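You operate a simulated robot arm through the tools that you are given. There is no shell and no other tool. Be economical: measure what you need, move in short steps, check, and stop when the job is done.

The job below is to be done with a simulated robot arm. You get a single attempt, and the scene is never put back.

Task
Pull up the wash chip screen, brush the chips off, push it home, then close the wash door.
Fine: use the orange brush and put it back on the cart; latch the door; leave the wash lamp on; the padlock stays on the main switch. Set down upright: orange brush. Where these are worked on the way, their far stop is far enough and under half their travel is too little: wash chip screen. What is to be rubbed or washed off counts as gone when no trace of it is left.

Only the result counts: the job must be done as asked and must still hold three seconds after the hand-in. Knocking over, shifting, dropping, spilling or breaking anything else fails it.

Robot
A 6-joint arm with a two-finger gripper on a trunk, on a base that drives. Base frame: it is fixed to the floor where the robot stands at the start and does not move with it; the origin is under the middle of the robot, x ahead of it, y to its left, z up. Readings come in mm, degrees, newtons and seconds.
With the tool pointing down near the work surface it reaches from about 560 to 780 mm from the robot's upright axis, wherever it stands. Its first joint turns from -166.0 to 166.0 degrees. Places, roughly: blue pin knob [1100, 300, 1500]; brake pedal of the service cart [800, 500, 100]; hold-down bar [1400, 100, 1400]; main switch [900, -2300, 600]; middle turn knob of the rinse door [1000, -500, 1500]; middle turn knob of the wash door [300, -600, 1500]; rail hand wheel [1100, 300, 1000]; rinse lamp switch [1100, -500, 1600]; rinse water valve [1200, -1200, 1100]; spray bar with a blue band [1500, -250, 1500]; spray bar with a green band [1500, -1000, 1500]; wash chip screen [1200, 0, 900]; wash door [600, -500, 1500]; wash lamp switch [1100, 300, 1700]; wash tunnel [1600, -400, 1500]. Payload 1.66 kg.
The TCP is the grasp point between the finger pads, 16 mm short of the fingertips. In the tool frame z runs along the fingers and y along their closing line. The gripper opens to 111 mm. The gripper's body begins 104 mm behind the TCP.
Orientation is that of the tool frame in the base frame, as a unit quaternion [w, x, y, z]. With the fingers straight down and closing along the base's y, the tool's x points along the base's -x, its y along +y and its z along -z.

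Tools
- The arm moves only by the tool step_arm. Its argument "commands" is text: rows parted by semicolons, each of 7 numbers parted by spaces: the turn, a rotation vector about the tool's x, y, z in degrees, then the shift along the tool's x, y, z in mm, then the closure in counts, from 0 (fully open) to 255 (shut). In form: rx ry rz tx ty tz claw; .... A call has 1 to 12 rows; each row is the pose to reach, as a shift and turn from the pose commanded when the call began, along the tool's axes at that moment. A row lasts 0.2 s, in which the tool goes at most 50 mm and 8.6 degrees; a call with a longer step from one row to the next is refused whole, and so is a gripper value outside its range. Where a pose cannot be reached the arm comes as near as it can. A force on the tool above 40 N (or 10 N above the force at the start of the call, whichever is more), or a blocked arm, ends the call early, and 0.2 s more pass. Each finger halts on what it meets, pressing with about 31 N; the grip force reading is that of the motor and also rises with nothing between the fingers. The clock runs only during rows and for 0.2 s after the last one: add rows that repeat a pose to give the fingers time. The reply holds the time, the measured pose of the TCP, the force on the tool along the base axes, the opening and the grip force, in the units named above and with some noise, with the torque about the TCP (base axes, N m) and any sound that the robot's microphone picked up.
- Cameras (640 x 400 px; columns grow to the right, rows downward): "scene" is now at [45.3, 116.4, 1700.9]; the picture's right is [-0.81, -0.59, 0.00], its down [-0.34, 0.46, -0.82] and it looks along [0.48, -0.66, -0.57] (base axes); focal length 247 px, centre (320, 200). "wrist" rides on the gripper at [70, 14, -143] in the tool frame; the picture's right is [-0.19, 0.98, 0.00], its down [-0.87, -0.17, -0.47] and it looks along [-0.46, -0.09, 0.88] (tool axes); focal length 230 px, centre (320, 200). There is no depth. A picture from a camera that has moved, and an enlarged one, comes with that camera's place and axes in the base frame and with its lens. The place of the scene camera against the robot may be out by one fixed shift of up to 18 mm in any direction.
- grab_frame(camera): a new picture of that camera. No time passes.
- raise_lower(by): slides the trunk up (or, below 0, down) by that many mm; the arm and the scene camera ride with it, the base frame stays. It gives what a move gives, with no picture.
- roll_base(legs): drives the robot by 1 to 6 legs, each [ahead, left, turn to the left] in mm, mm and degrees, along the robot's own axes; the way and the turn of a leg run together, so that a leg with both is an arc; at most 1500 mm and 180 degrees a leg. The arm and the cameras ride along, it lands a little off, and it stops where it bumps. It gives what a move gives.
- pan_tilt(pan, tilt): turns the head with the scene camera to pan (to the left, within 120 degrees either way) and tilt (down, from -29 to 69), counted from straight ahead of the robot. It gives what a move gives.
- enlarge(camera, box): a new picture of the part [left, top, right, bottom] of that camera's present view, enlarged. No time passes.
- sign_off(): hands the job in; it is judged then, once.

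Go step by step. Nothing tells you exact positions but the pictures and the camera data: compare them with the known pose of the tool, close in by small moves and look again before you grip or let go. The budget is 120 turns and 78 pictures, counting those below and the enlarged ones. Unless the task says otherwise, let go and move clear before handing in, and close with one line.

The tools are called as name(argument=value, ...) on one line, values as JSON. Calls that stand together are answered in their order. step_arm: Moves the arm, as the interface text tells. Its arguments: {"type":"object","properties":{"commands":{"type":"string"}},"required":["commands"]} The other tools are called the same way: raise_lower (by) slides the trunk up or down; roll_base (legs) drives the base; pan_tilt (pan, tilt) turns the head that bears the scene camera; grab_frame (camera) takes a picture; enlarge (camera, box) takes an enlarged picture of a part of a camera's view; sign_off () hands the job in.

At the start:

```text
clock: 0.0
eef_pos: [511.8, -63.3, 1239.7]
orientation: [0.0, 0.0, 1.0, 0.0]
force: [-0.5, 0.1, -0.4]
torque: [-0.01, -0.04, -0.03]
opening: 111.1
gripper_force: 0.1
trunk travel left (down, up): [-275.0, 315.0]
robot x, y, heading: [1.5, 1.6, 0.0]
head pan, tilt: [-54.0, 35.1]
```

scene: 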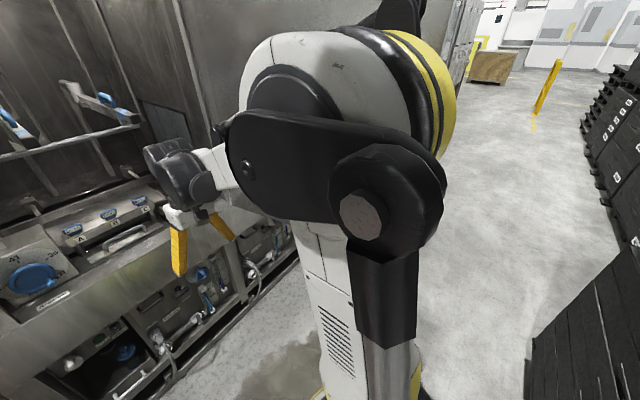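
wrist: 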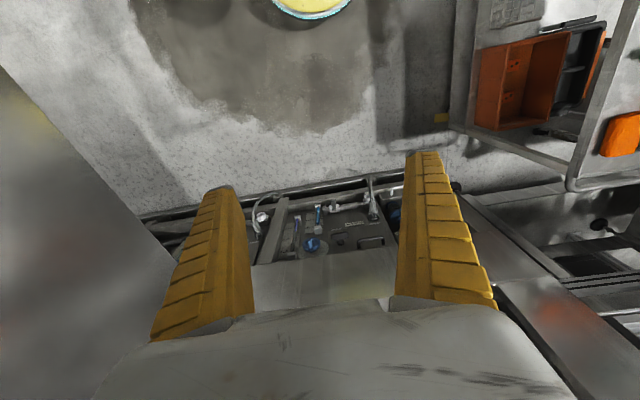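

The scene camera looks to the right over the arm; I see the washing machine's front ahead. I'll pan the head to see the wash side and the cart.

pan_tilt(pan=0, tilt=25)

grab_frame(camera="scene")

pan_tilt(pan=40, tilt=45)

grab_frame(camera="scene")

```text
clock: 1.2
eef_pos: [512.4, -61.1, 1239.1]
orientation: [0.0, 0.0, 1.0, 0.0]
force: [0.0, -0.4, -0.2]
torque: [0.0, 0.03, 0.0]
opening: 110.9
gripper_force: 0.0
trunk travel left (down, up): [-275.0, 315.0]
robot x, y, heading: [1.3, 0.9, -0.4]
head pan, tilt: [0.0, 25.0]
```

```text
75 pictures are left
camera scene: at [85.6, 187.5, 1716.7], right [0.0, -1.0, 0.0], down [-0.42, 0.0, -0.91], along [0.91, 0.0, -0.42], focal length 247 px, centre (320, 200)
```

scene: 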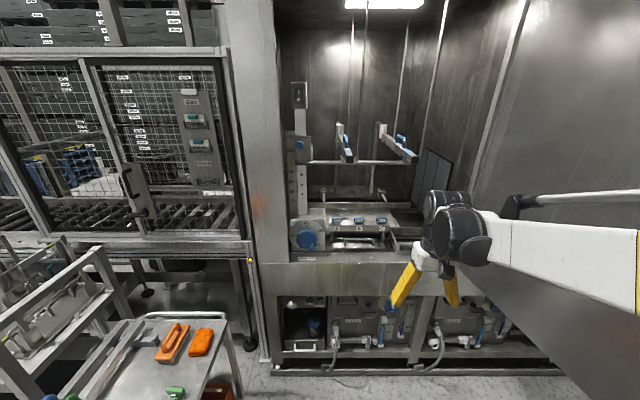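

```text
clock: 2.3
eef_pos: [512.5, -63.1, 1237.4]
orientation: [0.0, 0.001, 1.0, 0.0]
force: [-0.3, 0.0, -0.7]
torque: [-0.02, 0.0, 0.0]
opening: 110.7
gripper_force: 0.0
trunk travel left (down, up): [-275.0, 315.0]
robot x, y, heading: [-3.9, -3.6, -0.2]
head pan, tilt: [40.0, 45.0]
```

```text
74 pictures are left
camera scene: at [55.9, 239.8, 1686.2], right [0.64, -0.77, 0.0], down [-0.54, -0.45, -0.71], along [0.54, 0.45, -0.71], focal length 247 px, centre (320, 200)
```

scene: 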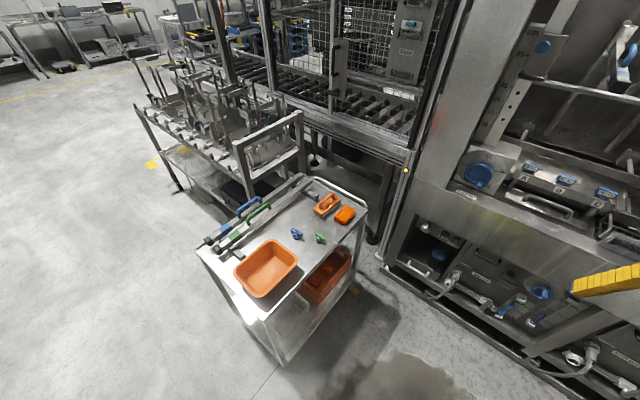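

The cart sits front-left with orange items on top; the wash tunnel opening is ahead. I'll enlarge the cart and the screen area.

enlarge(camera="scene", box=[190, 170, 380, 310])

enlarge(camera="scene", box=[390, 120, 640, 400])

pan_tilt(pan=0, tilt=25)

enlarge(camera="scene", box=[270, 110, 460, 260])

enlarge(camera="scene", box=[260, 260, 520, 390])

```text
2.86 times, centred on (285, 240) of scene
camera zoom: at [55.9, 239.8, 1686.2], right [0.64, -0.77, 0.0], down [-0.54, -0.45, -0.71], along [0.54, 0.45, -0.71], focal length 707 px, centre (420, 86)
```

zoom: 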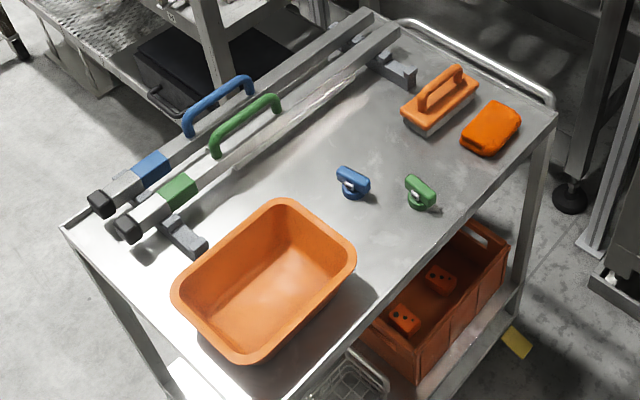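

```text
1.43 times, centred on (515, 260) of scene
camera zoom: at [55.9, 239.8, 1686.2], right [0.64, -0.77, 0.0], down [-0.54, -0.45, -0.71], along [0.54, 0.45, -0.71], focal length 354 px, centre (41, 114)
```

zoom: 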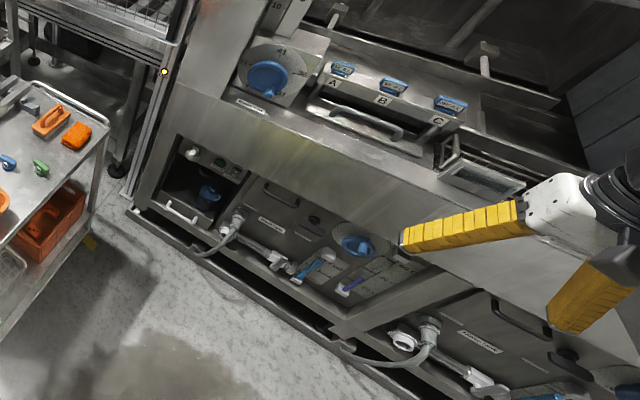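

```text
clock: 3.4
eef_pos: [512.8, -62.6, 1239.3]
orientation: [0.0, 0.001, 1.0, -0.001]
force: [-0.6, -0.5, -0.5]
torque: [0.01, -0.02, -0.04]
opening: 111.1
gripper_force: 0.0
trunk travel left (down, up): [-275.0, 315.0]
robot x, y, heading: [-1.1, -0.2, 0.3]
head pan, tilt: [0.0, 25.0]
```

```text
2.67 times, centred on (365, 185) of scene
camera zoom: at [85.6, 187.7, 1716.7], right [0.0, -1.0, 0.0], down [-0.42, 0.0, -0.91], along [0.91, 0.0, -0.42], focal length 660 px, centre (200, 240)
```

zoom: 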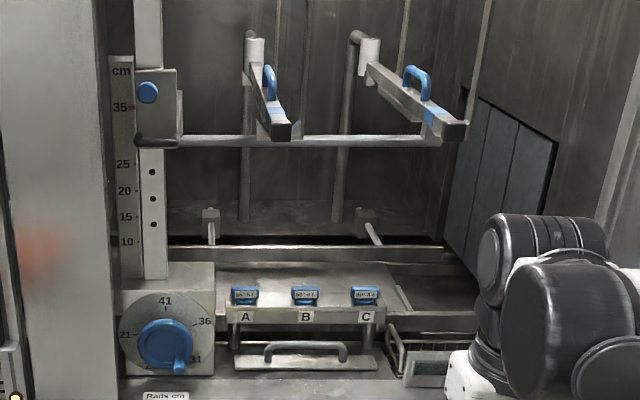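

```text
2.46 times, centred on (390, 325) of scene
camera zoom: at [85.6, 187.7, 1716.7], right [0.0, -1.0, 0.0], down [-0.42, 0.0, -0.91], along [0.91, 0.0, -0.42], focal length 609 px, centre (148, -108)
```

zoom: 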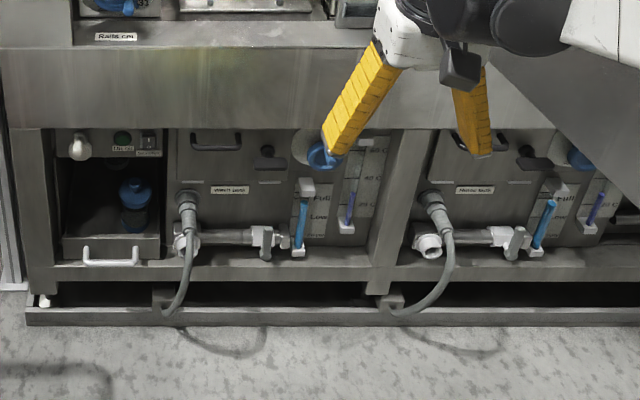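

The cart's top (tub, brush at roughly [650, 700, 890], sponge) is front-left, and the screen with its U handle seems to be at roughly [1200, -20, 950]. I'll drive 400 mm ahead for a closer look.

roll_base(legs=[[400, 0, 0]])

pan_tilt(pan=-15, tilt=40)

grab_frame(camera="scene")

grab_frame(camera="wrist")

```text
clock: 5.9
eef_pos: [912.0, -64.3, 1237.7]
orientation: [0.0, 0.001, 1.0, 0.0]
force: [0.8, 0.1, -0.2]
torque: [0.0, 0.04, -0.01]
opening: 110.9
gripper_force: 0.2
trunk travel left (down, up): [-275.0, 315.0]
robot x, y, heading: [397.5, 1.7, 0.1]
head pan, tilt: [0.0, 25.0]
```

```text
clock: 6.6
eef_pos: [912.3, -63.6, 1237.7]
orientation: [0.0, 0.0, 1.0, 0.001]
force: [0.1, -0.4, 0.5]
torque: [0.0, 0.02, 0.0]
opening: 110.9
gripper_force: 0.1
trunk travel left (down, up): [-275.0, 315.0]
robot x, y, heading: [400.2, 0.6, -0.2]
head pan, tilt: [-15.0, 40.0]
```

```text
69 pictures are left
camera scene: at [475.4, 165.2, 1693.4], right [-0.26, -0.97, 0.0], down [-0.62, 0.17, -0.77], along [0.74, -0.2, -0.64], focal length 247 px, centre (320, 200)
```

scene: 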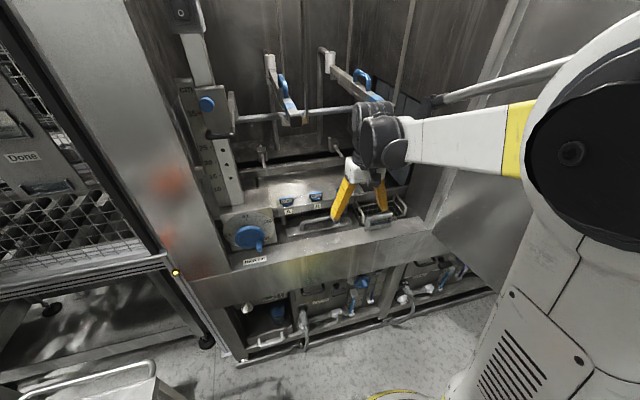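

```text
68 pictures are left
camera wrist: at [841.5, -51.5, 1381.8], right [0.19, 0.98, 0.0], down [0.87, -0.17, 0.47], along [0.46, -0.09, -0.88], focal length 230 px, centre (320, 200)
```

wrist: 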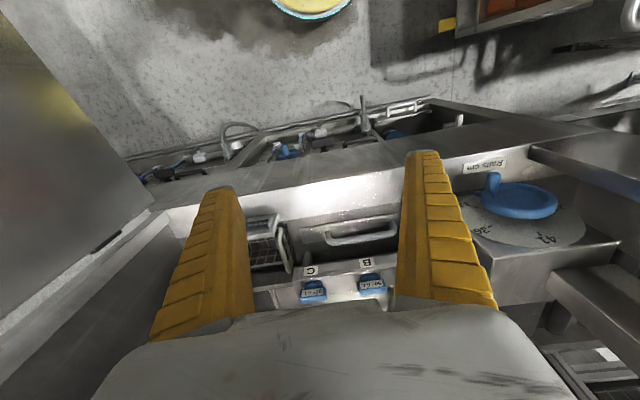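

The U handle shows between the fingers in the wrist view. Enlarging to understand the screen's geometry.

enlarge(camera="wrist", box=[230, 180, 430, 310])

enlarge(camera="scene", box=[210, 150, 450, 300])

```text
3.08 times, centred on (330, 245) of wrist
camera zoom: at [841.5, -51.5, 1381.8], right [0.19, 0.98, 0.0], down [0.87, -0.17, 0.47], along [0.46, -0.09, -0.88], focal length 708 px, centre (289, 62)
```

zoom: 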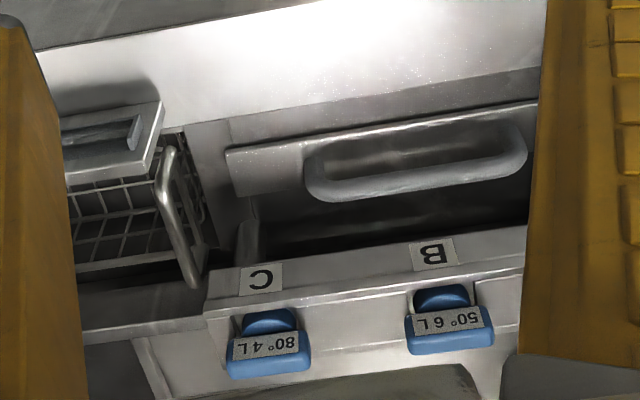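

```text
2.67 times, centred on (330, 225) of scene
camera zoom: at [475.4, 165.2, 1693.4], right [-0.26, -0.97, 0.0], down [-0.62, 0.17, -0.77], along [0.74, -0.2, -0.64], focal length 660 px, centre (293, 133)
```

zoom: 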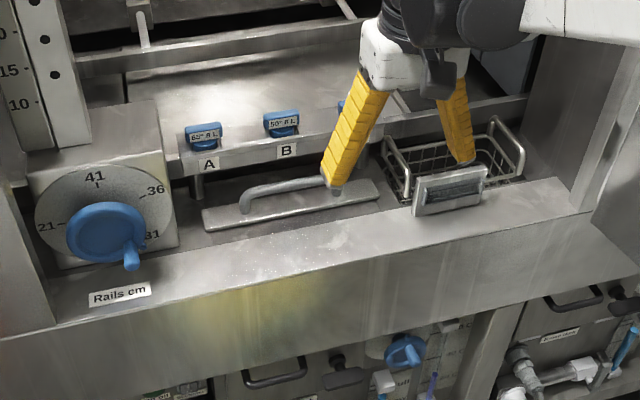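

The screen is a plate with a standing arch handle, bar along y, at about [1155, -20, 965]. I'll drive 60 mm closer, turn the tool 90° so the fingers close along x, and half close them.

roll_base(legs=[[60, 0, 0]])

step_arm(commands="0 0 8.2 0 0 0 117; 0 0 16.4 0 0 0 117; 0 0 24.6 0 0 0 117; 0 0 32.8 0 0 0 117; 0 0 41 0 0 0 117; 0 0 49.2 0 0 0 117; 0 0 57.4 0 0 0 117; 0 0 65.6 0 0 0 117; 0 0 73.8 0 0 0 117; 0 0 82 0 0 0 117; 0 0 90 0 0 0 117")

grab_frame(camera="wrist")

```text
clock: 7.6
eef_pos: [973.7, -63.8, 1236.9]
orientation: [0.0, 0.001, 1.0, 0.0]
force: [1.3, 0.5, 0.0]
torque: [-0.01, 0.05, -0.02]
opening: 111.0
gripper_force: 0.0
trunk travel left (down, up): [-275.0, 315.0]
robot x, y, heading: [460.5, -3.5, -0.4]
head pan, tilt: [-15.0, 40.0]
```

```text
clock: 10.0
eef_pos: [972.0, -65.2, 1239.8]
orientation: [-0.001, 0.709, 0.705, 0.0]
force: [-0.5, -0.8, -0.4]
torque: [0.01, 0.01, -0.02]
opening: 61.7
gripper_force: 1.0
trunk travel left (down, up): [-275.0, 315.0]
robot x, y, heading: [458.2, -0.7, -0.4]
head pan, tilt: [-15.0, 40.0]
```

```text
65 pictures are left
camera wrist: at [985.5, 3.8, 1382.2], right [0.98, -0.2, 0.0], down [-0.17, -0.86, 0.47], along [-0.09, -0.46, -0.88], focal length 230 px, centre (320, 200)
```

wrist: 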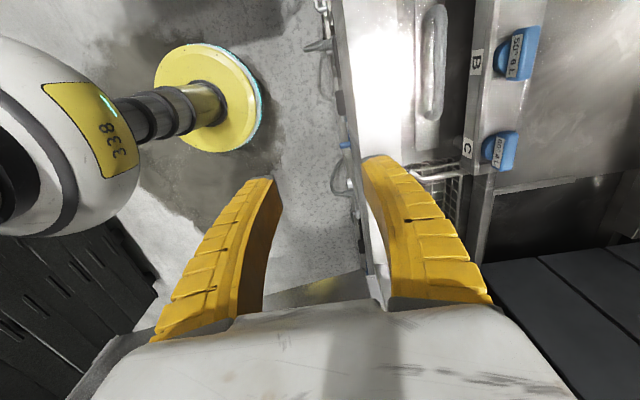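

Triangulating gives the handle top at about [1174, -22, 938]. I'll move above it at z 1030 and look.

step_arm(commands="0 0 0 6 33 0 117; 0 0 0 12 66 20 117; 0 0 0 18 100 50 117; 0 0 0 24 133 85 117; 0 0 0 30 166 120 117; 0 0 0 36 190 155 117; 0 0 0 43 202 190 117; 0 0 0 43 202 210 117; 0 0 0 43 202 210 117")

grab_frame(camera="wrist")

grab_frame(camera="scene")

```text
clock: 11.6
eef_pos: [1171.6, -25.6, 1059.1]
orientation: [0.001, 0.708, 0.706, 0.0]
force: [-7.1, 0.5, 22.5]
torque: [0.16, -0.93, 0.04]
opening: 58.8
gripper_force: 0.0
trunk travel left (down, up): [-275.0, 315.0]
robot x, y, heading: [462.3, 1.2, -0.2]
head pan, tilt: [-15.0, 40.0]
stopped in row 8: the force on the tool passed its limit at 52 N (the readings are from after the stop); the commanded pose is now the measured one
```

```text
64 pictures are left
camera wrist: at [1185.3, 42.2, 1201.3], right [0.98, -0.19, 0.0], down [-0.17, -0.86, 0.47], along [-0.09, -0.46, -0.88], focal length 230 px, centre (320, 200)
```

wrist: 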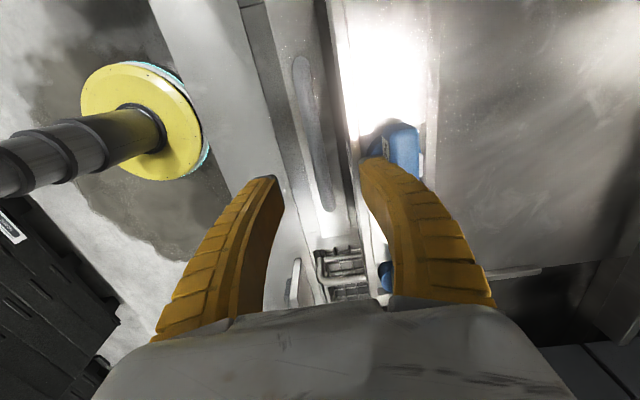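

```text
63 pictures are left
camera scene: at [532.9, 165.1, 1693.8], right [-0.26, -0.97, 0.0], down [-0.62, 0.17, -0.77], along [0.74, -0.2, -0.64], focal length 247 px, centre (320, 200)
```

scene: 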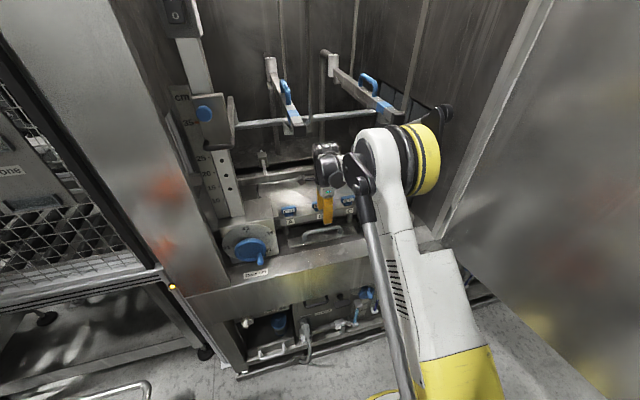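

A far finger brushed the blue B knob; I'll back up, narrow the opening and tilt the tool so the body stays clear of the shelf, then look to check the knob.

step_arm(commands="0 0 0 0 -4 -20 117; 0 0 0 3 -4 -45 178; -8 0 0 3 -4 -45 178; -16 0 0 3 -4 -45 178; -24 0 0 3 -4 -45 178; -24 0 0 3 -4 -45 178")

grab_frame(camera="wrist")

enlarge(camera="scene", box=[220, 140, 420, 280])

```text
clock: 13.0
eef_pos: [1170.5, -23.2, 1099.7]
orientation: [0.148, 0.694, 0.689, 0.147]
force: [-0.3, -0.1, -0.2]
torque: [0.0, 0.01, -0.03]
opening: 36.1
gripper_force: 1.7
trunk travel left (down, up): [-275.0, 315.0]
robot x, y, heading: [461.3, -1.6, 0.0]
head pan, tilt: [-15.0, 40.0]
```

```text
62 pictures are left
camera wrist: at [1125.0, 45.7, 1236.8], right [0.9, -0.19, 0.4], down [-0.35, -0.86, 0.36], along [0.28, -0.47, -0.84], focal length 230 px, centre (320, 200)
```

wrist: 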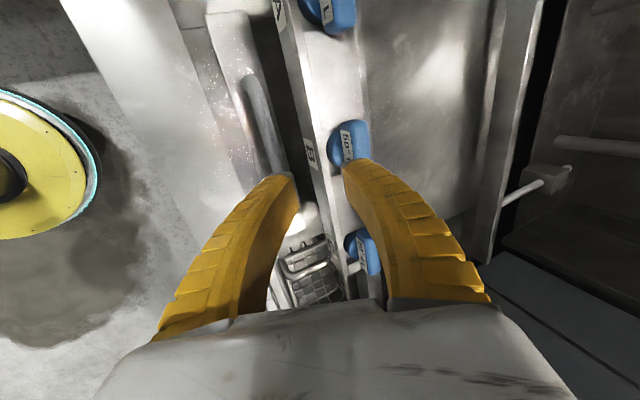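

```text
2.86 times, centred on (320, 210) of scene
camera zoom: at [536.5, 164.8, 1693.4], right [-0.26, -0.97, 0.0], down [-0.62, 0.17, -0.77], along [0.74, -0.2, -0.64], focal length 707 px, centre (320, 171)
```

zoom: 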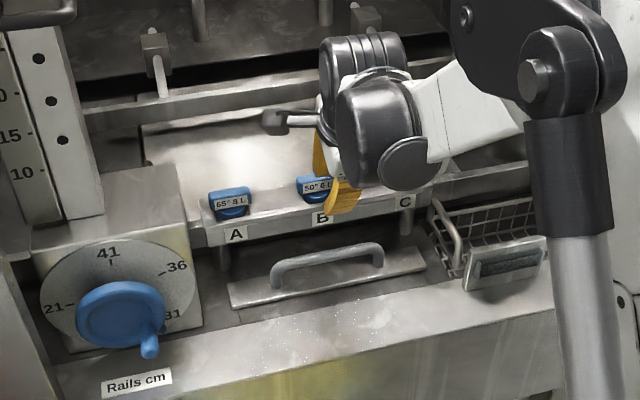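

The knob is undisturbed. Descending straight down 100 mm toward the handle with the narrow opening, then looking.

step_arm(commands="0 0 0 0 -14 30 178; 0 0 0 0 -28 61 178; 0 0 0 0 -41 91 178; 0 0 0 0 -41 91 178")

enlarge(camera="wrist", box=[180, 0, 440, 170])

enlarge(camera="scene", box=[270, 170, 390, 260])

```text
clock: 13.7
eef_pos: [1173.8, -22.8, 1028.9]
orientation: [0.153, 0.692, 0.689, 0.15]
force: [14.6, -0.1, 32.1]
torque: [0.0, -0.78, 0.04]
opening: 56.2
gripper_force: 12.2
trunk travel left (down, up): [-275.0, 315.0]
robot x, y, heading: [461.4, -1.8, -0.2]
head pan, tilt: [-15.0, 40.0]
stopped in row 3: the force on the tool passed its limit at 49 N (the readings are from after the stop); the commanded pose is now the measured one
```

```text
2.35 times, centred on (310, 85) of wrist
camera zoom: at [1126.8, 46.3, 1165.1], right [0.89, -0.19, 0.41], down [-0.35, -0.86, 0.36], along [0.29, -0.47, -0.84], focal length 541 px, centre (344, 471)
```

zoom: 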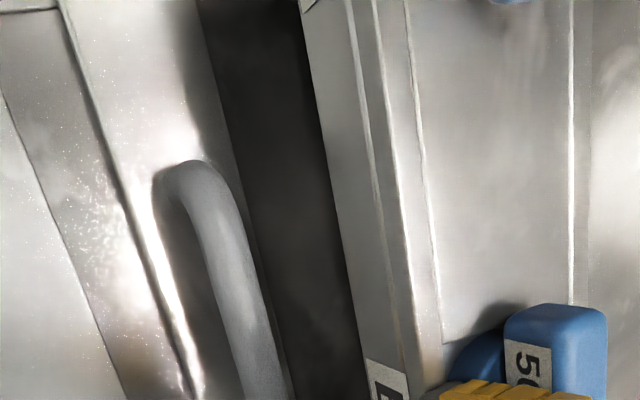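

```text
4.44 times, centred on (330, 215) of scene
camera zoom: at [535.9, 164.9, 1693.8], right [-0.26, -0.97, 0.0], down [-0.62, 0.17, -0.77], along [0.74, -0.2, -0.64], focal length 1100 px, centre (276, 133)
```

zoom: 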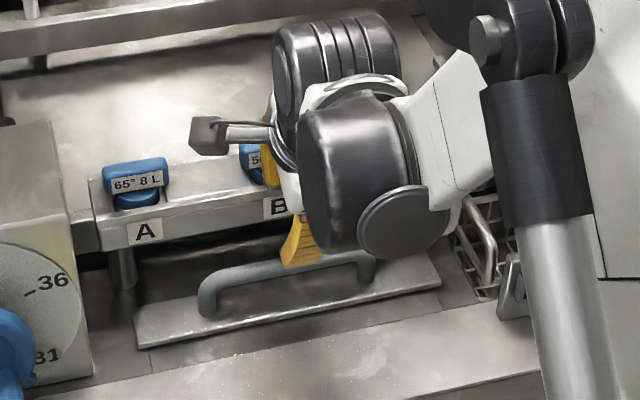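

The far finger caught the shelf/knob front (x≈1200) again. I'll back up, shift 12 mm toward me, narrow to 30 mm and reduce the tilt to 15°.

step_arm(commands="0 0 0 0 14 -32 178; 0 0 0 0 17.5 -69 192; 8 0 0 0 17.5 -69 192; 10 0 0 0 17.5 -69 192; 10 0 0 0 17.5 -69 192")

enlarge(camera="wrist", box=[180, 40, 440, 210])

enlarge(camera="scene", box=[270, 160, 390, 250])

```text
clock: 14.9
eef_pos: [1160.4, -21.8, 1098.0]
orientation: [0.09, 0.703, 0.7, 0.088]
force: [-0.6, -0.3, -0.2]
torque: [0.0, 0.02, 0.05]
opening: 30.1
gripper_force: 1.5
trunk travel left (down, up): [-275.0, 315.0]
robot x, y, heading: [457.4, -1.3, 0.0]
head pan, tilt: [-15.0, 40.0]
```

```text
2.35 times, centred on (310, 125) of wrist
camera zoom: at [1137.9, 47.4, 1239.9], right [0.95, -0.19, 0.25], down [-0.28, -0.86, 0.42], along [0.13, -0.47, -0.88], focal length 541 px, centre (344, 376)
```

zoom: 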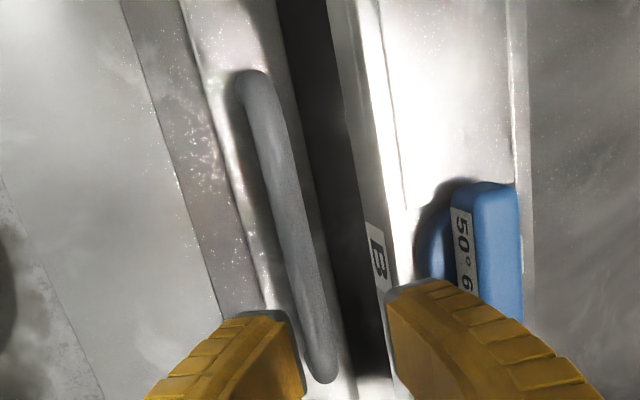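

```text
4.44 times, centred on (330, 205) of scene
camera zoom: at [536.6, 164.8, 1693.4], right [-0.26, -0.97, 0.0], down [-0.62, 0.17, -0.77], along [0.74, -0.2, -0.64], focal length 1100 px, centre (276, 178)
```

zoom: 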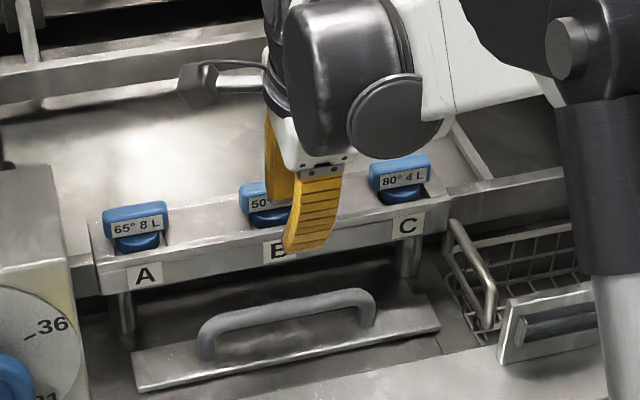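

Aligned now: handle x≈1167 between the finger tips. Descending straight 100 mm with 3 mm forward correction.

step_arm(commands="0 0 0 0 -4 30 192; 0 0 0 0 -11 60 192; 0 0 0 0 -18 85 192; 0 0 0 0 -23 102 192; 0 0 0 0 -23 102 192")

enlarge(camera="scene", box=[270, 160, 390, 250])

enlarge(camera="wrist", box=[180, 40, 440, 210])

```text
clock: 16.1
eef_pos: [1162.7, -23.4, 993.5]
orientation: [0.091, 0.703, 0.7, 0.089]
force: [-1.1, -0.9, -0.5]
torque: [0.01, -0.01, 0.01]
opening: 29.6
gripper_force: 2.2
trunk travel left (down, up): [-275.0, 315.0]
robot x, y, heading: [459.4, 0.2, -0.3]
head pan, tilt: [-15.0, 40.0]
```

```text
4.44 times, centred on (330, 205) of scene
camera zoom: at [536.2, 164.8, 1693.4], right [-0.26, -0.96, 0.0], down [-0.62, 0.17, -0.77], along [0.74, -0.2, -0.64], focal length 1100 px, centre (276, 178)
```

zoom: 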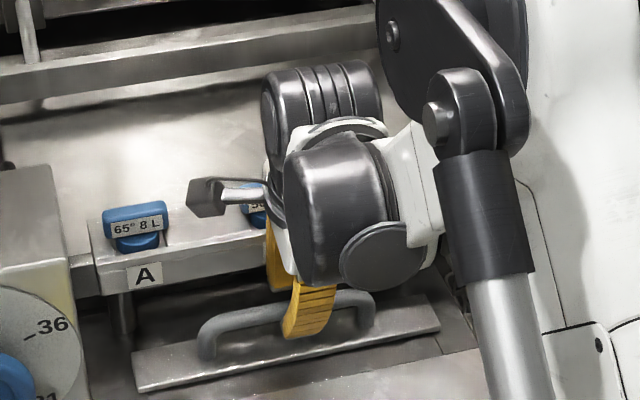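

```text
2.35 times, centred on (310, 125) of wrist
camera zoom: at [1140.6, 46.2, 1134.9], right [0.95, -0.19, 0.25], down [-0.28, -0.86, 0.42], along [0.13, -0.47, -0.88], focal length 541 px, centre (344, 376)
```

zoom: 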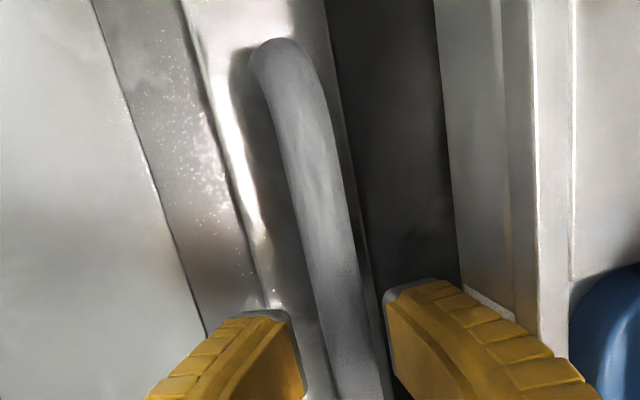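

The bar is centred between the tips. Going down another 35 mm and looking again.

step_arm(commands="0 0 0 0 -4 18 192; 0 0 0 0 -8.5 34 192; 0 0 0 0 -8.5 34 192")

enlarge(camera="scene", box=[270, 170, 390, 260])

enlarge(camera="wrist", box=[180, 40, 440, 210])

```text
clock: 16.9
eef_pos: [1162.7, -22.7, 957.9]
orientation: [0.09, 0.703, 0.7, 0.089]
force: [-0.8, 0.5, 0.5]
torque: [0.03, -0.01, 0.0]
opening: 30.3
gripper_force: 1.8
trunk travel left (down, up): [-275.0, 315.0]
robot x, y, heading: [461.3, 0.3, -0.2]
head pan, tilt: [-15.0, 40.0]
```

```text
4.44 times, centred on (330, 215) of scene
camera zoom: at [536.1, 164.8, 1693.4], right [-0.26, -0.96, 0.0], down [-0.62, 0.17, -0.77], along [0.74, -0.2, -0.64], focal length 1100 px, centre (276, 133)
```

zoom: 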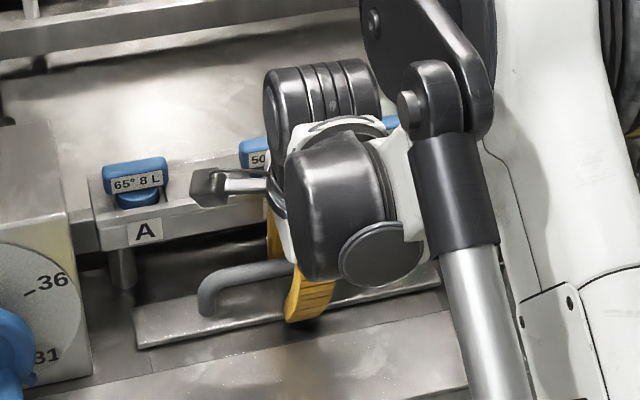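

```text
2.35 times, centred on (310, 125) of wrist
camera zoom: at [1139.8, 45.3, 1099.6], right [0.95, -0.19, 0.25], down [-0.28, -0.86, 0.42], along [0.13, -0.47, -0.88], focal length 541 px, centre (344, 376)
```

zoom: 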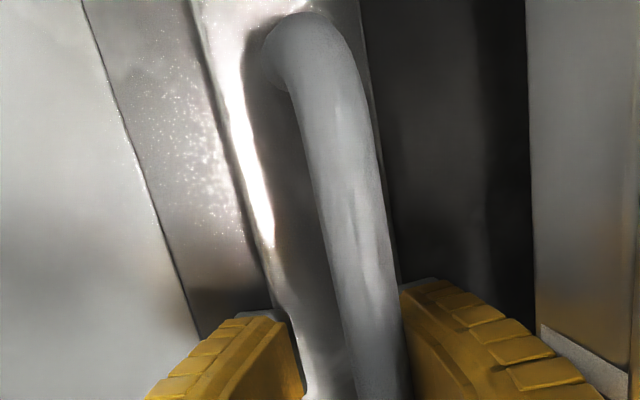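

The bar is between the fingers; closing the grip.

step_arm(commands="0 0 0 0 0 0 225; 0 0 0 0 0 0 255; 0 0 0 0 0 0 255")

```text
clock: 17.5
eef_pos: [1172.3, -23.7, 957.4]
orientation: [0.095, 0.703, 0.699, 0.093]
force: [30.8, -0.8, -2.8]
torque: [0.07, -0.17, 0.24]
opening: 1.6
gripper_force: 29.5
trunk travel left (down, up): [-275.0, 315.0]
robot x, y, heading: [460.3, -1.2, -0.1]
head pan, tilt: [-15.0, 40.0]
stopped in row 2: the force on the tool passed its limit at 48 N (the readings are from after the stop); the commanded pose is now the measured one
```

The fingers shut to 1.6 mm with a side force, so the bar isn't between the pads. Looking.

enlarge(camera="wrist", box=[180, 40, 440, 210])

enlarge(camera="scene", box=[270, 170, 390, 260])

```text
2.35 times, centred on (310, 125) of wrist
camera zoom: at [1147.2, 45.3, 1098.6], right [0.95, -0.19, 0.26], down [-0.29, -0.86, 0.41], along [0.14, -0.47, -0.87], focal length 541 px, centre (344, 376)
```

zoom: 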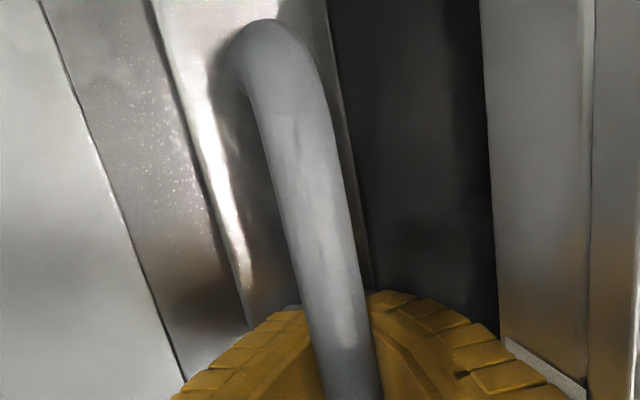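

```text
4.44 times, centred on (330, 215) of scene
camera zoom: at [541.5, 164.7, 1693.1], right [-0.26, -0.97, 0.0], down [-0.62, 0.17, -0.76], along [0.74, -0.2, -0.64], focal length 1100 px, centre (276, 133)
```

zoom: 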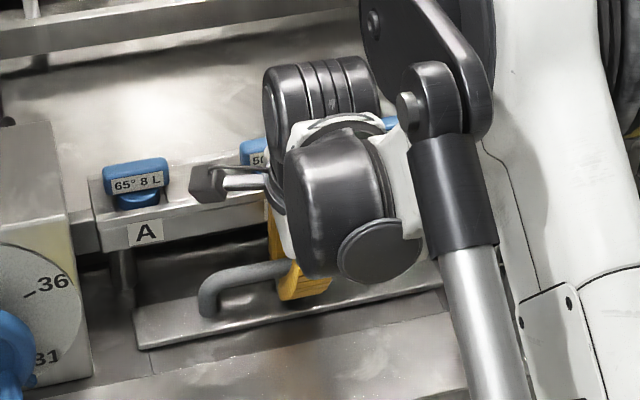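

The tips closed beneath the bar, so the bar lies higher (z≈975). I'll open slightly, raise 16 mm and close again.

step_arm(commands="0 0 0 0 0 0 200; 0 0 0 0 0 0 197; 0 0 0 0 3 -16 197; 0 0 0 0 3 -16 225; 0 0 0 0 3 -16 255; 0 0 0 0 3 -16 255")

enlarge(camera="wrist", box=[180, 40, 440, 210])

```text
clock: 18.9
eef_pos: [1167.7, -24.3, 974.2]
orientation: [0.094, 0.702, 0.7, 0.092]
force: [28.5, -0.2, 14.4]
torque: [0.06, -0.3, 0.04]
opening: 12.9
gripper_force: 33.4
trunk travel left (down, up): [-275.0, 315.0]
robot x, y, heading: [464.3, 1.7, 0.0]
head pan, tilt: [-15.0, 40.0]
```

```text
2.35 times, centred on (310, 125) of wrist
camera zoom: at [1144.2, 44.7, 1116.2], right [0.95, -0.19, 0.26], down [-0.29, -0.86, 0.41], along [0.14, -0.47, -0.87], focal length 541 px, centre (344, 376)
```

zoom: 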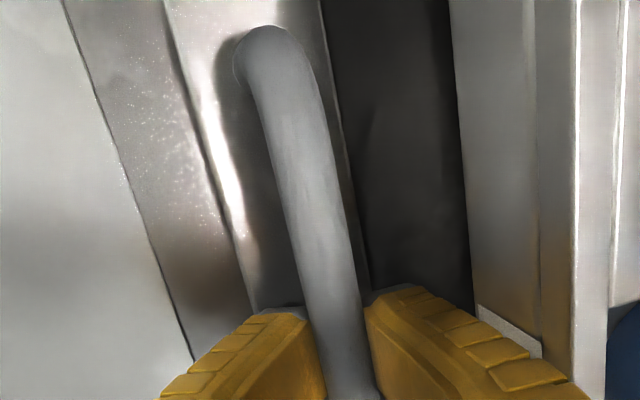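

Gripped at 12.9 mm. Pulling straight up 80 mm, easing 4 mm forward to relieve the side force.

step_arm(commands="0 0 0 0 4 1 255; 0 0 0 0 9.3 -18 255; 0 0 0 0 14.6 -38 255; 0 0 0 0 19.8 -57 255; 0 0 0 0 25 -76 255; 0 0 0 0 25 -76 255")

grab_frame(camera="scene")

```text
clock: 20.3
eef_pos: [1167.3, -24.4, 1056.5]
orientation: [0.093, 0.702, 0.7, 0.091]
force: [-10.1, -3.9, -8.1]
torque: [-0.14, 0.16, 0.0]
opening: 8.8
gripper_force: 34.5
trunk travel left (down, up): [-275.0, 315.0]
robot x, y, heading: [462.0, 0.1, -0.1]
head pan, tilt: [-15.0, 40.0]
```

```text
49 pictures are left
camera scene: at [535.9, 164.2, 1693.4], right [-0.26, -0.96, 0.0], down [-0.62, 0.17, -0.77], along [0.74, -0.2, -0.64], focal length 247 px, centre (320, 200)
```

scene: 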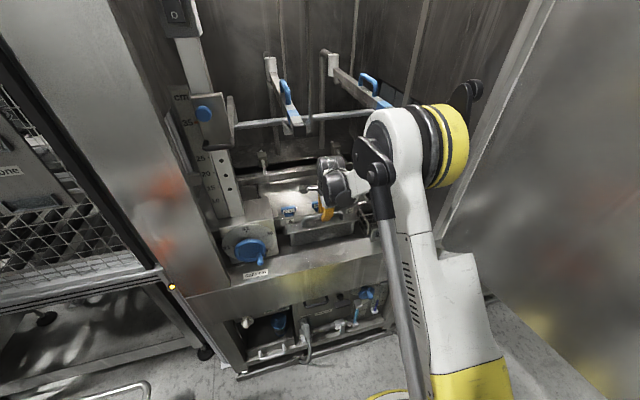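

The screen is coming up. Continuing to pull.

step_arm(commands="0 0 0 0 6 -24 255; 0 0 0 0 12 -48 255; 0 0 0 0 18 -72 255; 0 0 0 0 25 -96 255; 0 0 0 0 31 -120 255; 0 0 0 0 38 -144 255; 0 0 0 0 38 -144 255")

enlarge(camera="scene", box=[200, 100, 460, 300])

```text
clock: 21.9
eef_pos: [1169.2, -25.1, 1204.2]
orientation: [0.094, 0.702, 0.7, 0.092]
force: [-0.3, 0.8, -0.2]
torque: [0.01, 0.0, -0.02]
opening: 0.1
gripper_force: 27.9
trunk travel left (down, up): [-275.0, 315.0]
robot x, y, heading: [462.7, -3.5, -0.2]
head pan, tilt: [-15.0, 40.0]
```

```text
2.00 times, centred on (330, 200) of scene
camera zoom: at [536.6, 164.8, 1693.4], right [-0.26, -0.97, 0.0], down [-0.62, 0.17, -0.77], along [0.74, -0.2, -0.64], focal length 495 px, centre (300, 200)
```

zoom: 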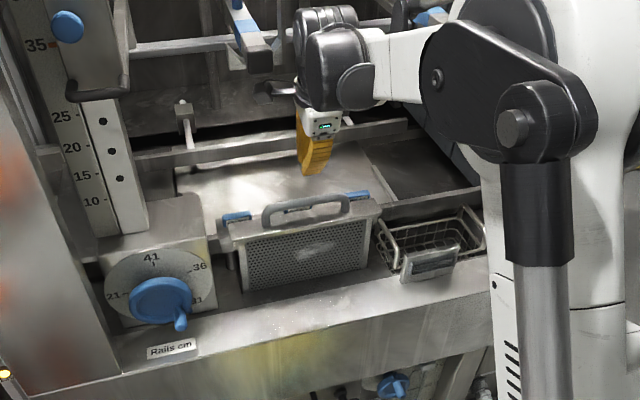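

The screen is up and holding with its mesh showing. Taking a close look at it and the chips.

enlarge(camera="scene", box=[280, 185, 400, 260])

enlarge(camera="wrist", box=[120, 0, 520, 250])

```text
5.33 times, centred on (340, 222) of scene
camera zoom: at [536.6, 164.8, 1693.4], right [-0.26, -0.97, 0.0], down [-0.62, 0.17, -0.77], along [0.74, -0.2, -0.64], focal length 1320 px, centre (213, 80)
```

zoom: 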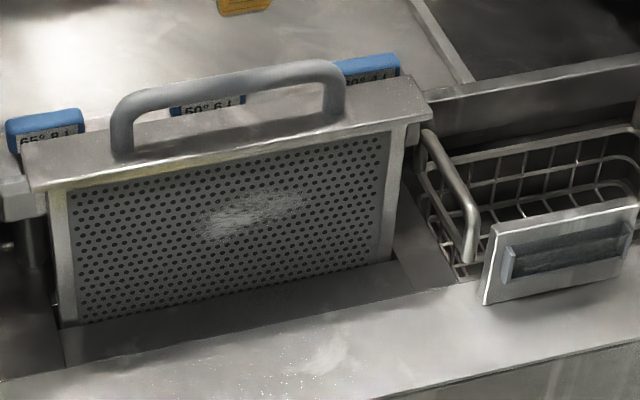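

```text
1.60 times, centred on (320, 125) of wrist
camera zoom: at [1145.1, 44.5, 1346.4], right [0.95, -0.19, 0.26], down [-0.29, -0.86, 0.41], along [0.14, -0.47, -0.87], focal length 368 px, centre (320, 320)
```

zoom: 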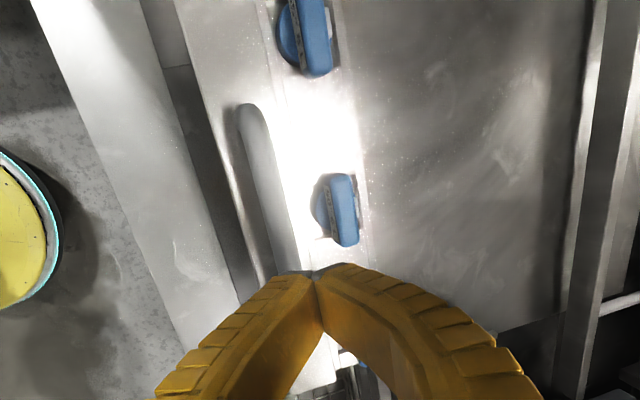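

Chips are a patch in the middle of the front mesh. To be sure the screen is at its stop, I'll regrip lower on the handle and tug once more.

step_arm(commands="0 0 0 0 0 0 157; 0 0 0 0 -7 26 157; 0 0 0 0 -14 52 157; 0 0 0 0 -21.6 80 157; 0 0 0 0 -21.6 80 200; 0 0 0 0 -21.6 80 255; 0 0 0 0 -21.6 80 255")

```text
clock: 23.5
eef_pos: [1169.0, -24.1, 1120.2]
orientation: [0.094, 0.702, 0.7, 0.092]
force: [-0.5, -0.9, 0.6]
torque: [0.04, -0.01, 0.03]
opening: 12.3
gripper_force: 34.0
trunk travel left (down, up): [-275.0, 315.0]
robot x, y, heading: [461.3, -2.0, -0.2]
head pan, tilt: [-15.0, 40.0]
```

Gripped well at 12.3 mm. Tugging up 40 mm slowly.

step_arm(commands="0 0 0 0 2.6 -9.7 255; 0 0 0 0 5.3 -19.3 255; 0 0 0 0 7.9 -29 255; 0 0 0 0 10.5 -38.6 255; 0 0 0 0 10.5 -38.6 255")

```text
clock: 24.7
eef_pos: [1168.1, -22.6, 1161.2]
orientation: [0.094, 0.702, 0.7, 0.093]
force: [-0.9, 0.1, 0.6]
torque: [0.0, -0.04, 0.03]
opening: 0.3
gripper_force: 28.7
trunk travel left (down, up): [-275.0, 315.0]
robot x, y, heading: [458.4, -1.3, -0.2]
head pan, tilt: [-15.0, 40.0]
```

It slipped off again, suggesting the stop. Checking whether the screen moved.

enlarge(camera="scene", box=[280, 185, 400, 260])

```text
5.33 times, centred on (340, 222) of scene
camera zoom: at [536.4, 164.8, 1693.4], right [-0.26, -0.97, 0.0], down [-0.62, 0.17, -0.77], along [0.74, -0.2, -0.64], focal length 1320 px, centre (213, 80)
```

zoom: 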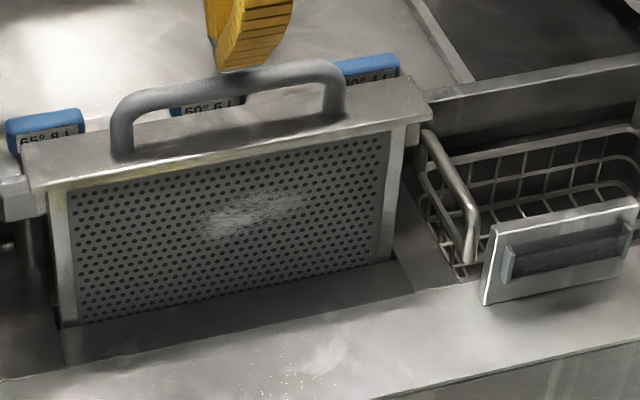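

The screen is at its far stop and holds. Next: lift clear, untilt, back up, and turn left 90° toward the cart (which also brings the fingers to close along y, matching the brush handle).

step_arm(commands="0 0 0 0 10 -40 200; 0 0 0 -0 -10 -77 100; 0 0 0 0 -55 -90 0; 0 0 0 0 -95 -105 0; 7 0 0 0 -124 -117 0; 15.3 0 0 0 -124 -117 0; 15.3 0 0 0 -124 -117 0")

roll_base(legs=[[-80, 0, 0], [0, 0, 90]])

pan_tilt(pan=15, tilt=45)

grab_frame(camera="scene")

grab_frame(camera="wrist")

```text
clock: 26.3
eef_pos: [1017.1, -21.3, 1242.3]
orientation: [-0.001, 0.709, 0.706, -0.003]
force: [-0.4, -0.6, 0.1]
torque: [-0.01, -0.03, -0.01]
opening: 111.1
gripper_force: 0.1
trunk travel left (down, up): [-275.0, 315.0]
robot x, y, heading: [460.2, -0.8, -0.2]
head pan, tilt: [-15.0, 40.0]
```

```text
clock: 31.2
eef_pos: [400.1, 557.2, 1241.1]
orientation: [0.002, 0.002, 1.0, -0.002]
force: [-0.4, 0.0, 0.7]
torque: [0.02, 0.03, 0.02]
opening: 110.7
gripper_force: 0.1
trunk travel left (down, up): [-275.0, 315.0]
robot x, y, heading: [380.1, 0.1, 89.6]
head pan, tilt: [-15.0, 40.0]
```

```text
clock: 32.1
eef_pos: [400.3, 557.0, 1242.1]
orientation: [0.0, 0.001, 1.0, -0.001]
force: [0.1, 0.2, -0.3]
torque: [0.02, -0.02, 0.0]
opening: 110.9
gripper_force: 0.0
trunk travel left (down, up): [-275.0, 315.0]
robot x, y, heading: [380.4, -2.9, 89.8]
head pan, tilt: [15.0, 45.0]
```

```text
44 pictures are left
camera scene: at [181.5, 56.6, 1686.2], right [0.97, 0.25, 0.0], down [0.18, -0.68, -0.71], along [-0.18, 0.68, -0.71], focal length 247 px, centre (320, 200)
```

scene: 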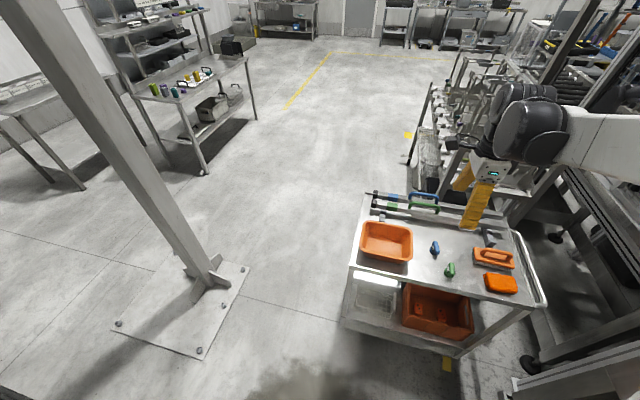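

```text
43 pictures are left
camera wrist: at [330.5, 570.4, 1384.8], right [0.19, 0.98, 0.0], down [0.86, -0.17, 0.47], along [0.47, -0.1, -0.88], focal length 230 px, centre (320, 200)
```

wrist: 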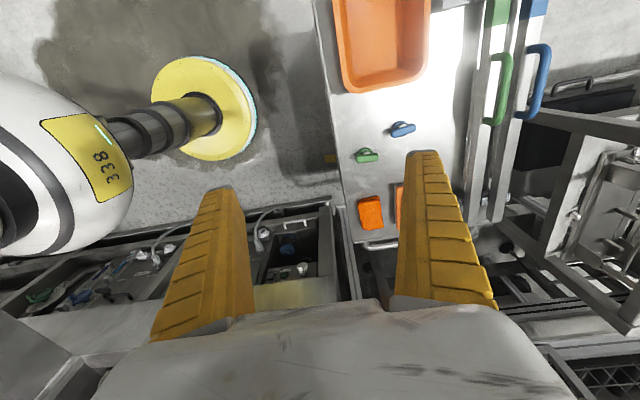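

Triangulating puts the brush at about [700, 728, 800]. I'll drive 180 mm right and 40 mm ahead to get within comfortable reach.

roll_base(legs=[[40, -180, 0]])

step_arm(commands="0 0 0 -30 30 0 0; 0 0 0 -60 60 0 0; 0 0 0 -90 90 20 0; 0 0 0 -120 125 50 0; 0 0 0 -120 125 90 0; 0 0 0 -120 125 130 0; 0 0 0 -120 125 170 0; 0 0 0 -120 125 210 0; 0 0 0 -120 125 210 0")

grab_frame(camera="wrist")

```text
clock: 33.7
eef_pos: [579.5, 597.3, 1241.3]
orientation: [0.001, -0.001, 1.0, -0.002]
force: [0.2, -0.2, -0.1]
torque: [0.0, 0.02, -0.01]
opening: 111.1
gripper_force: 0.1
trunk travel left (down, up): [-275.0, 315.0]
robot x, y, heading: [559.4, 43.0, 89.9]
head pan, tilt: [15.0, 45.0]
```

```text
refused: row 4 steps farther than a row can; nothing moved
```

```text
42 pictures are left
camera wrist: at [509.5, 609.3, 1384.7], right [0.19, 0.98, 0.0], down [0.87, -0.16, 0.47], along [0.46, -0.09, -0.88], focal length 230 px, centre (320, 200)
```

wrist: 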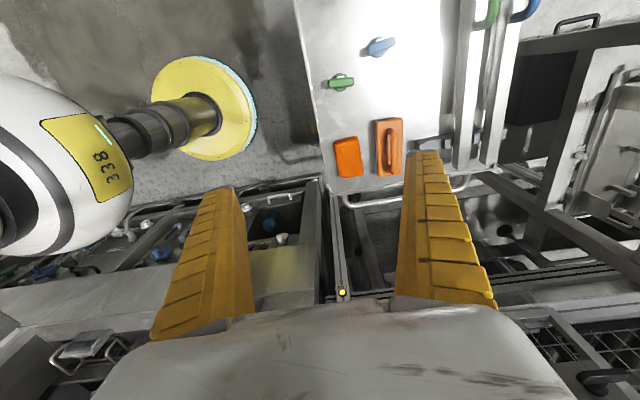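

The brush is at about [695, 750, 810], handle along x. Moving above it at z 1030.

step_arm(commands="0 0 0 -25 30 0 0; 0 0 0 -50 60 10 0; 0 0 0 -75 95 25 0; 0 0 0 -95 125 50 0; 0 0 0 -110 145 85 0; 0 0 0 -115 150 130 0; 0 0 0 -115 150 170 0; 0 0 0 -115 150 210 0; 0 0 0 -115 150 210 0")

grab_frame(camera="wrist")

```text
clock: 35.7
eef_pos: [693.6, 745.3, 1030.6]
orientation: [0.001, -0.001, 1.0, -0.002]
force: [-0.3, 0.1, 0.0]
torque: [0.0, 0.02, -0.01]
opening: 110.7
gripper_force: 0.1
trunk travel left (down, up): [-275.0, 315.0]
robot x, y, heading: [555.6, 37.6, 90.2]
head pan, tilt: [15.0, 45.0]
```

```text
41 pictures are left
camera wrist: at [622.2, 758.4, 1173.2], right [0.19, 0.98, 0.0], down [0.86, -0.16, 0.47], along [0.47, -0.09, -0.88], focal length 230 px, centre (320, 200)
```

wrist: 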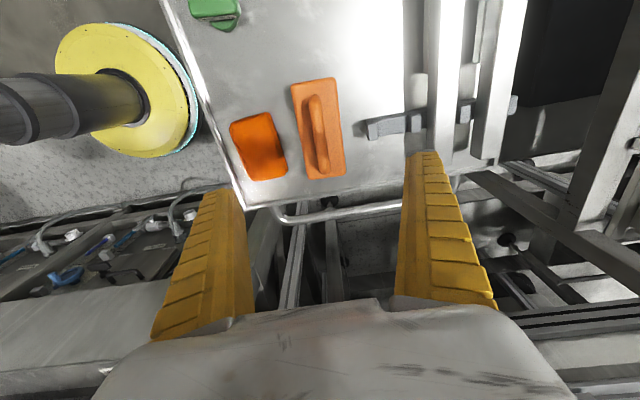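

The handle is centered at about [697, 742, ~850], aligned with x. Lowering to TCP z 885 with 50 mm opening, then checking heights.

step_arm(commands="0 0 0 -4 -3 40 145; 0 0 0 -4 -3 80 145; 0 0 0 -4 -3 120 145; 0 0 0 -4 -3 145 145; 0 0 0 -4 -3 145 145")

pan_tilt(pan=-10, tilt=45)

grab_frame(camera="wrist")

enlarge(camera="scene", box=[280, 120, 480, 250])

```text
clock: 36.9
eef_pos: [699.6, 742.1, 886.2]
orientation: [0.001, 0.0, 1.0, -0.002]
force: [0.0, 0.1, 0.0]
torque: [-0.04, 0.0, -0.02]
opening: 50.2
gripper_force: 1.5
trunk travel left (down, up): [-275.0, 315.0]
robot x, y, heading: [556.6, 40.3, 90.2]
head pan, tilt: [15.0, 45.0]
```

```text
clock: 37.8
eef_pos: [699.2, 741.5, 885.0]
orientation: [0.002, -0.001, 1.0, -0.002]
force: [0.4, -0.3, 0.1]
torque: [-0.02, -0.02, 0.0]
opening: 49.9
gripper_force: 1.5
trunk travel left (down, up): [-275.0, 315.0]
robot x, y, heading: [558.7, 39.2, 90.4]
head pan, tilt: [-10.0, 45.0]
```

```text
40 pictures are left
camera wrist: at [628.5, 754.7, 1028.8], right [0.19, 0.98, 0.0], down [0.86, -0.16, 0.47], along [0.47, -0.09, -0.88], focal length 230 px, centre (320, 200)
```

wrist: 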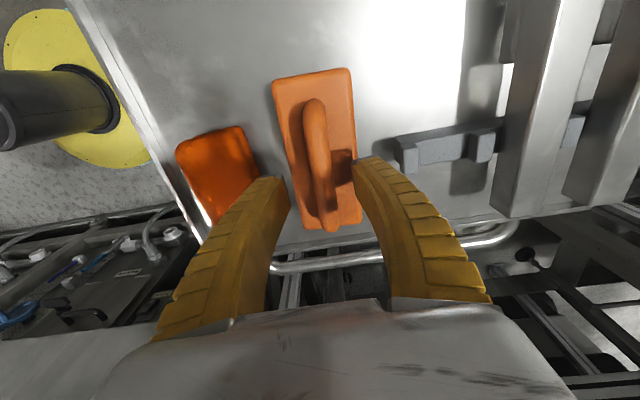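

```text
3.08 times, centred on (380, 185) of scene
camera zoom: at [397.1, 96.0, 1686.1], right [0.99, -0.17, 0.0], down [-0.12, -0.7, -0.71], along [0.12, 0.7, -0.71], focal length 761 px, centre (135, 246)
```

zoom: 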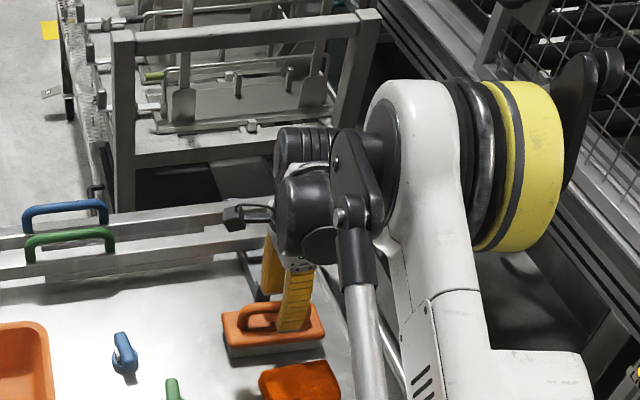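

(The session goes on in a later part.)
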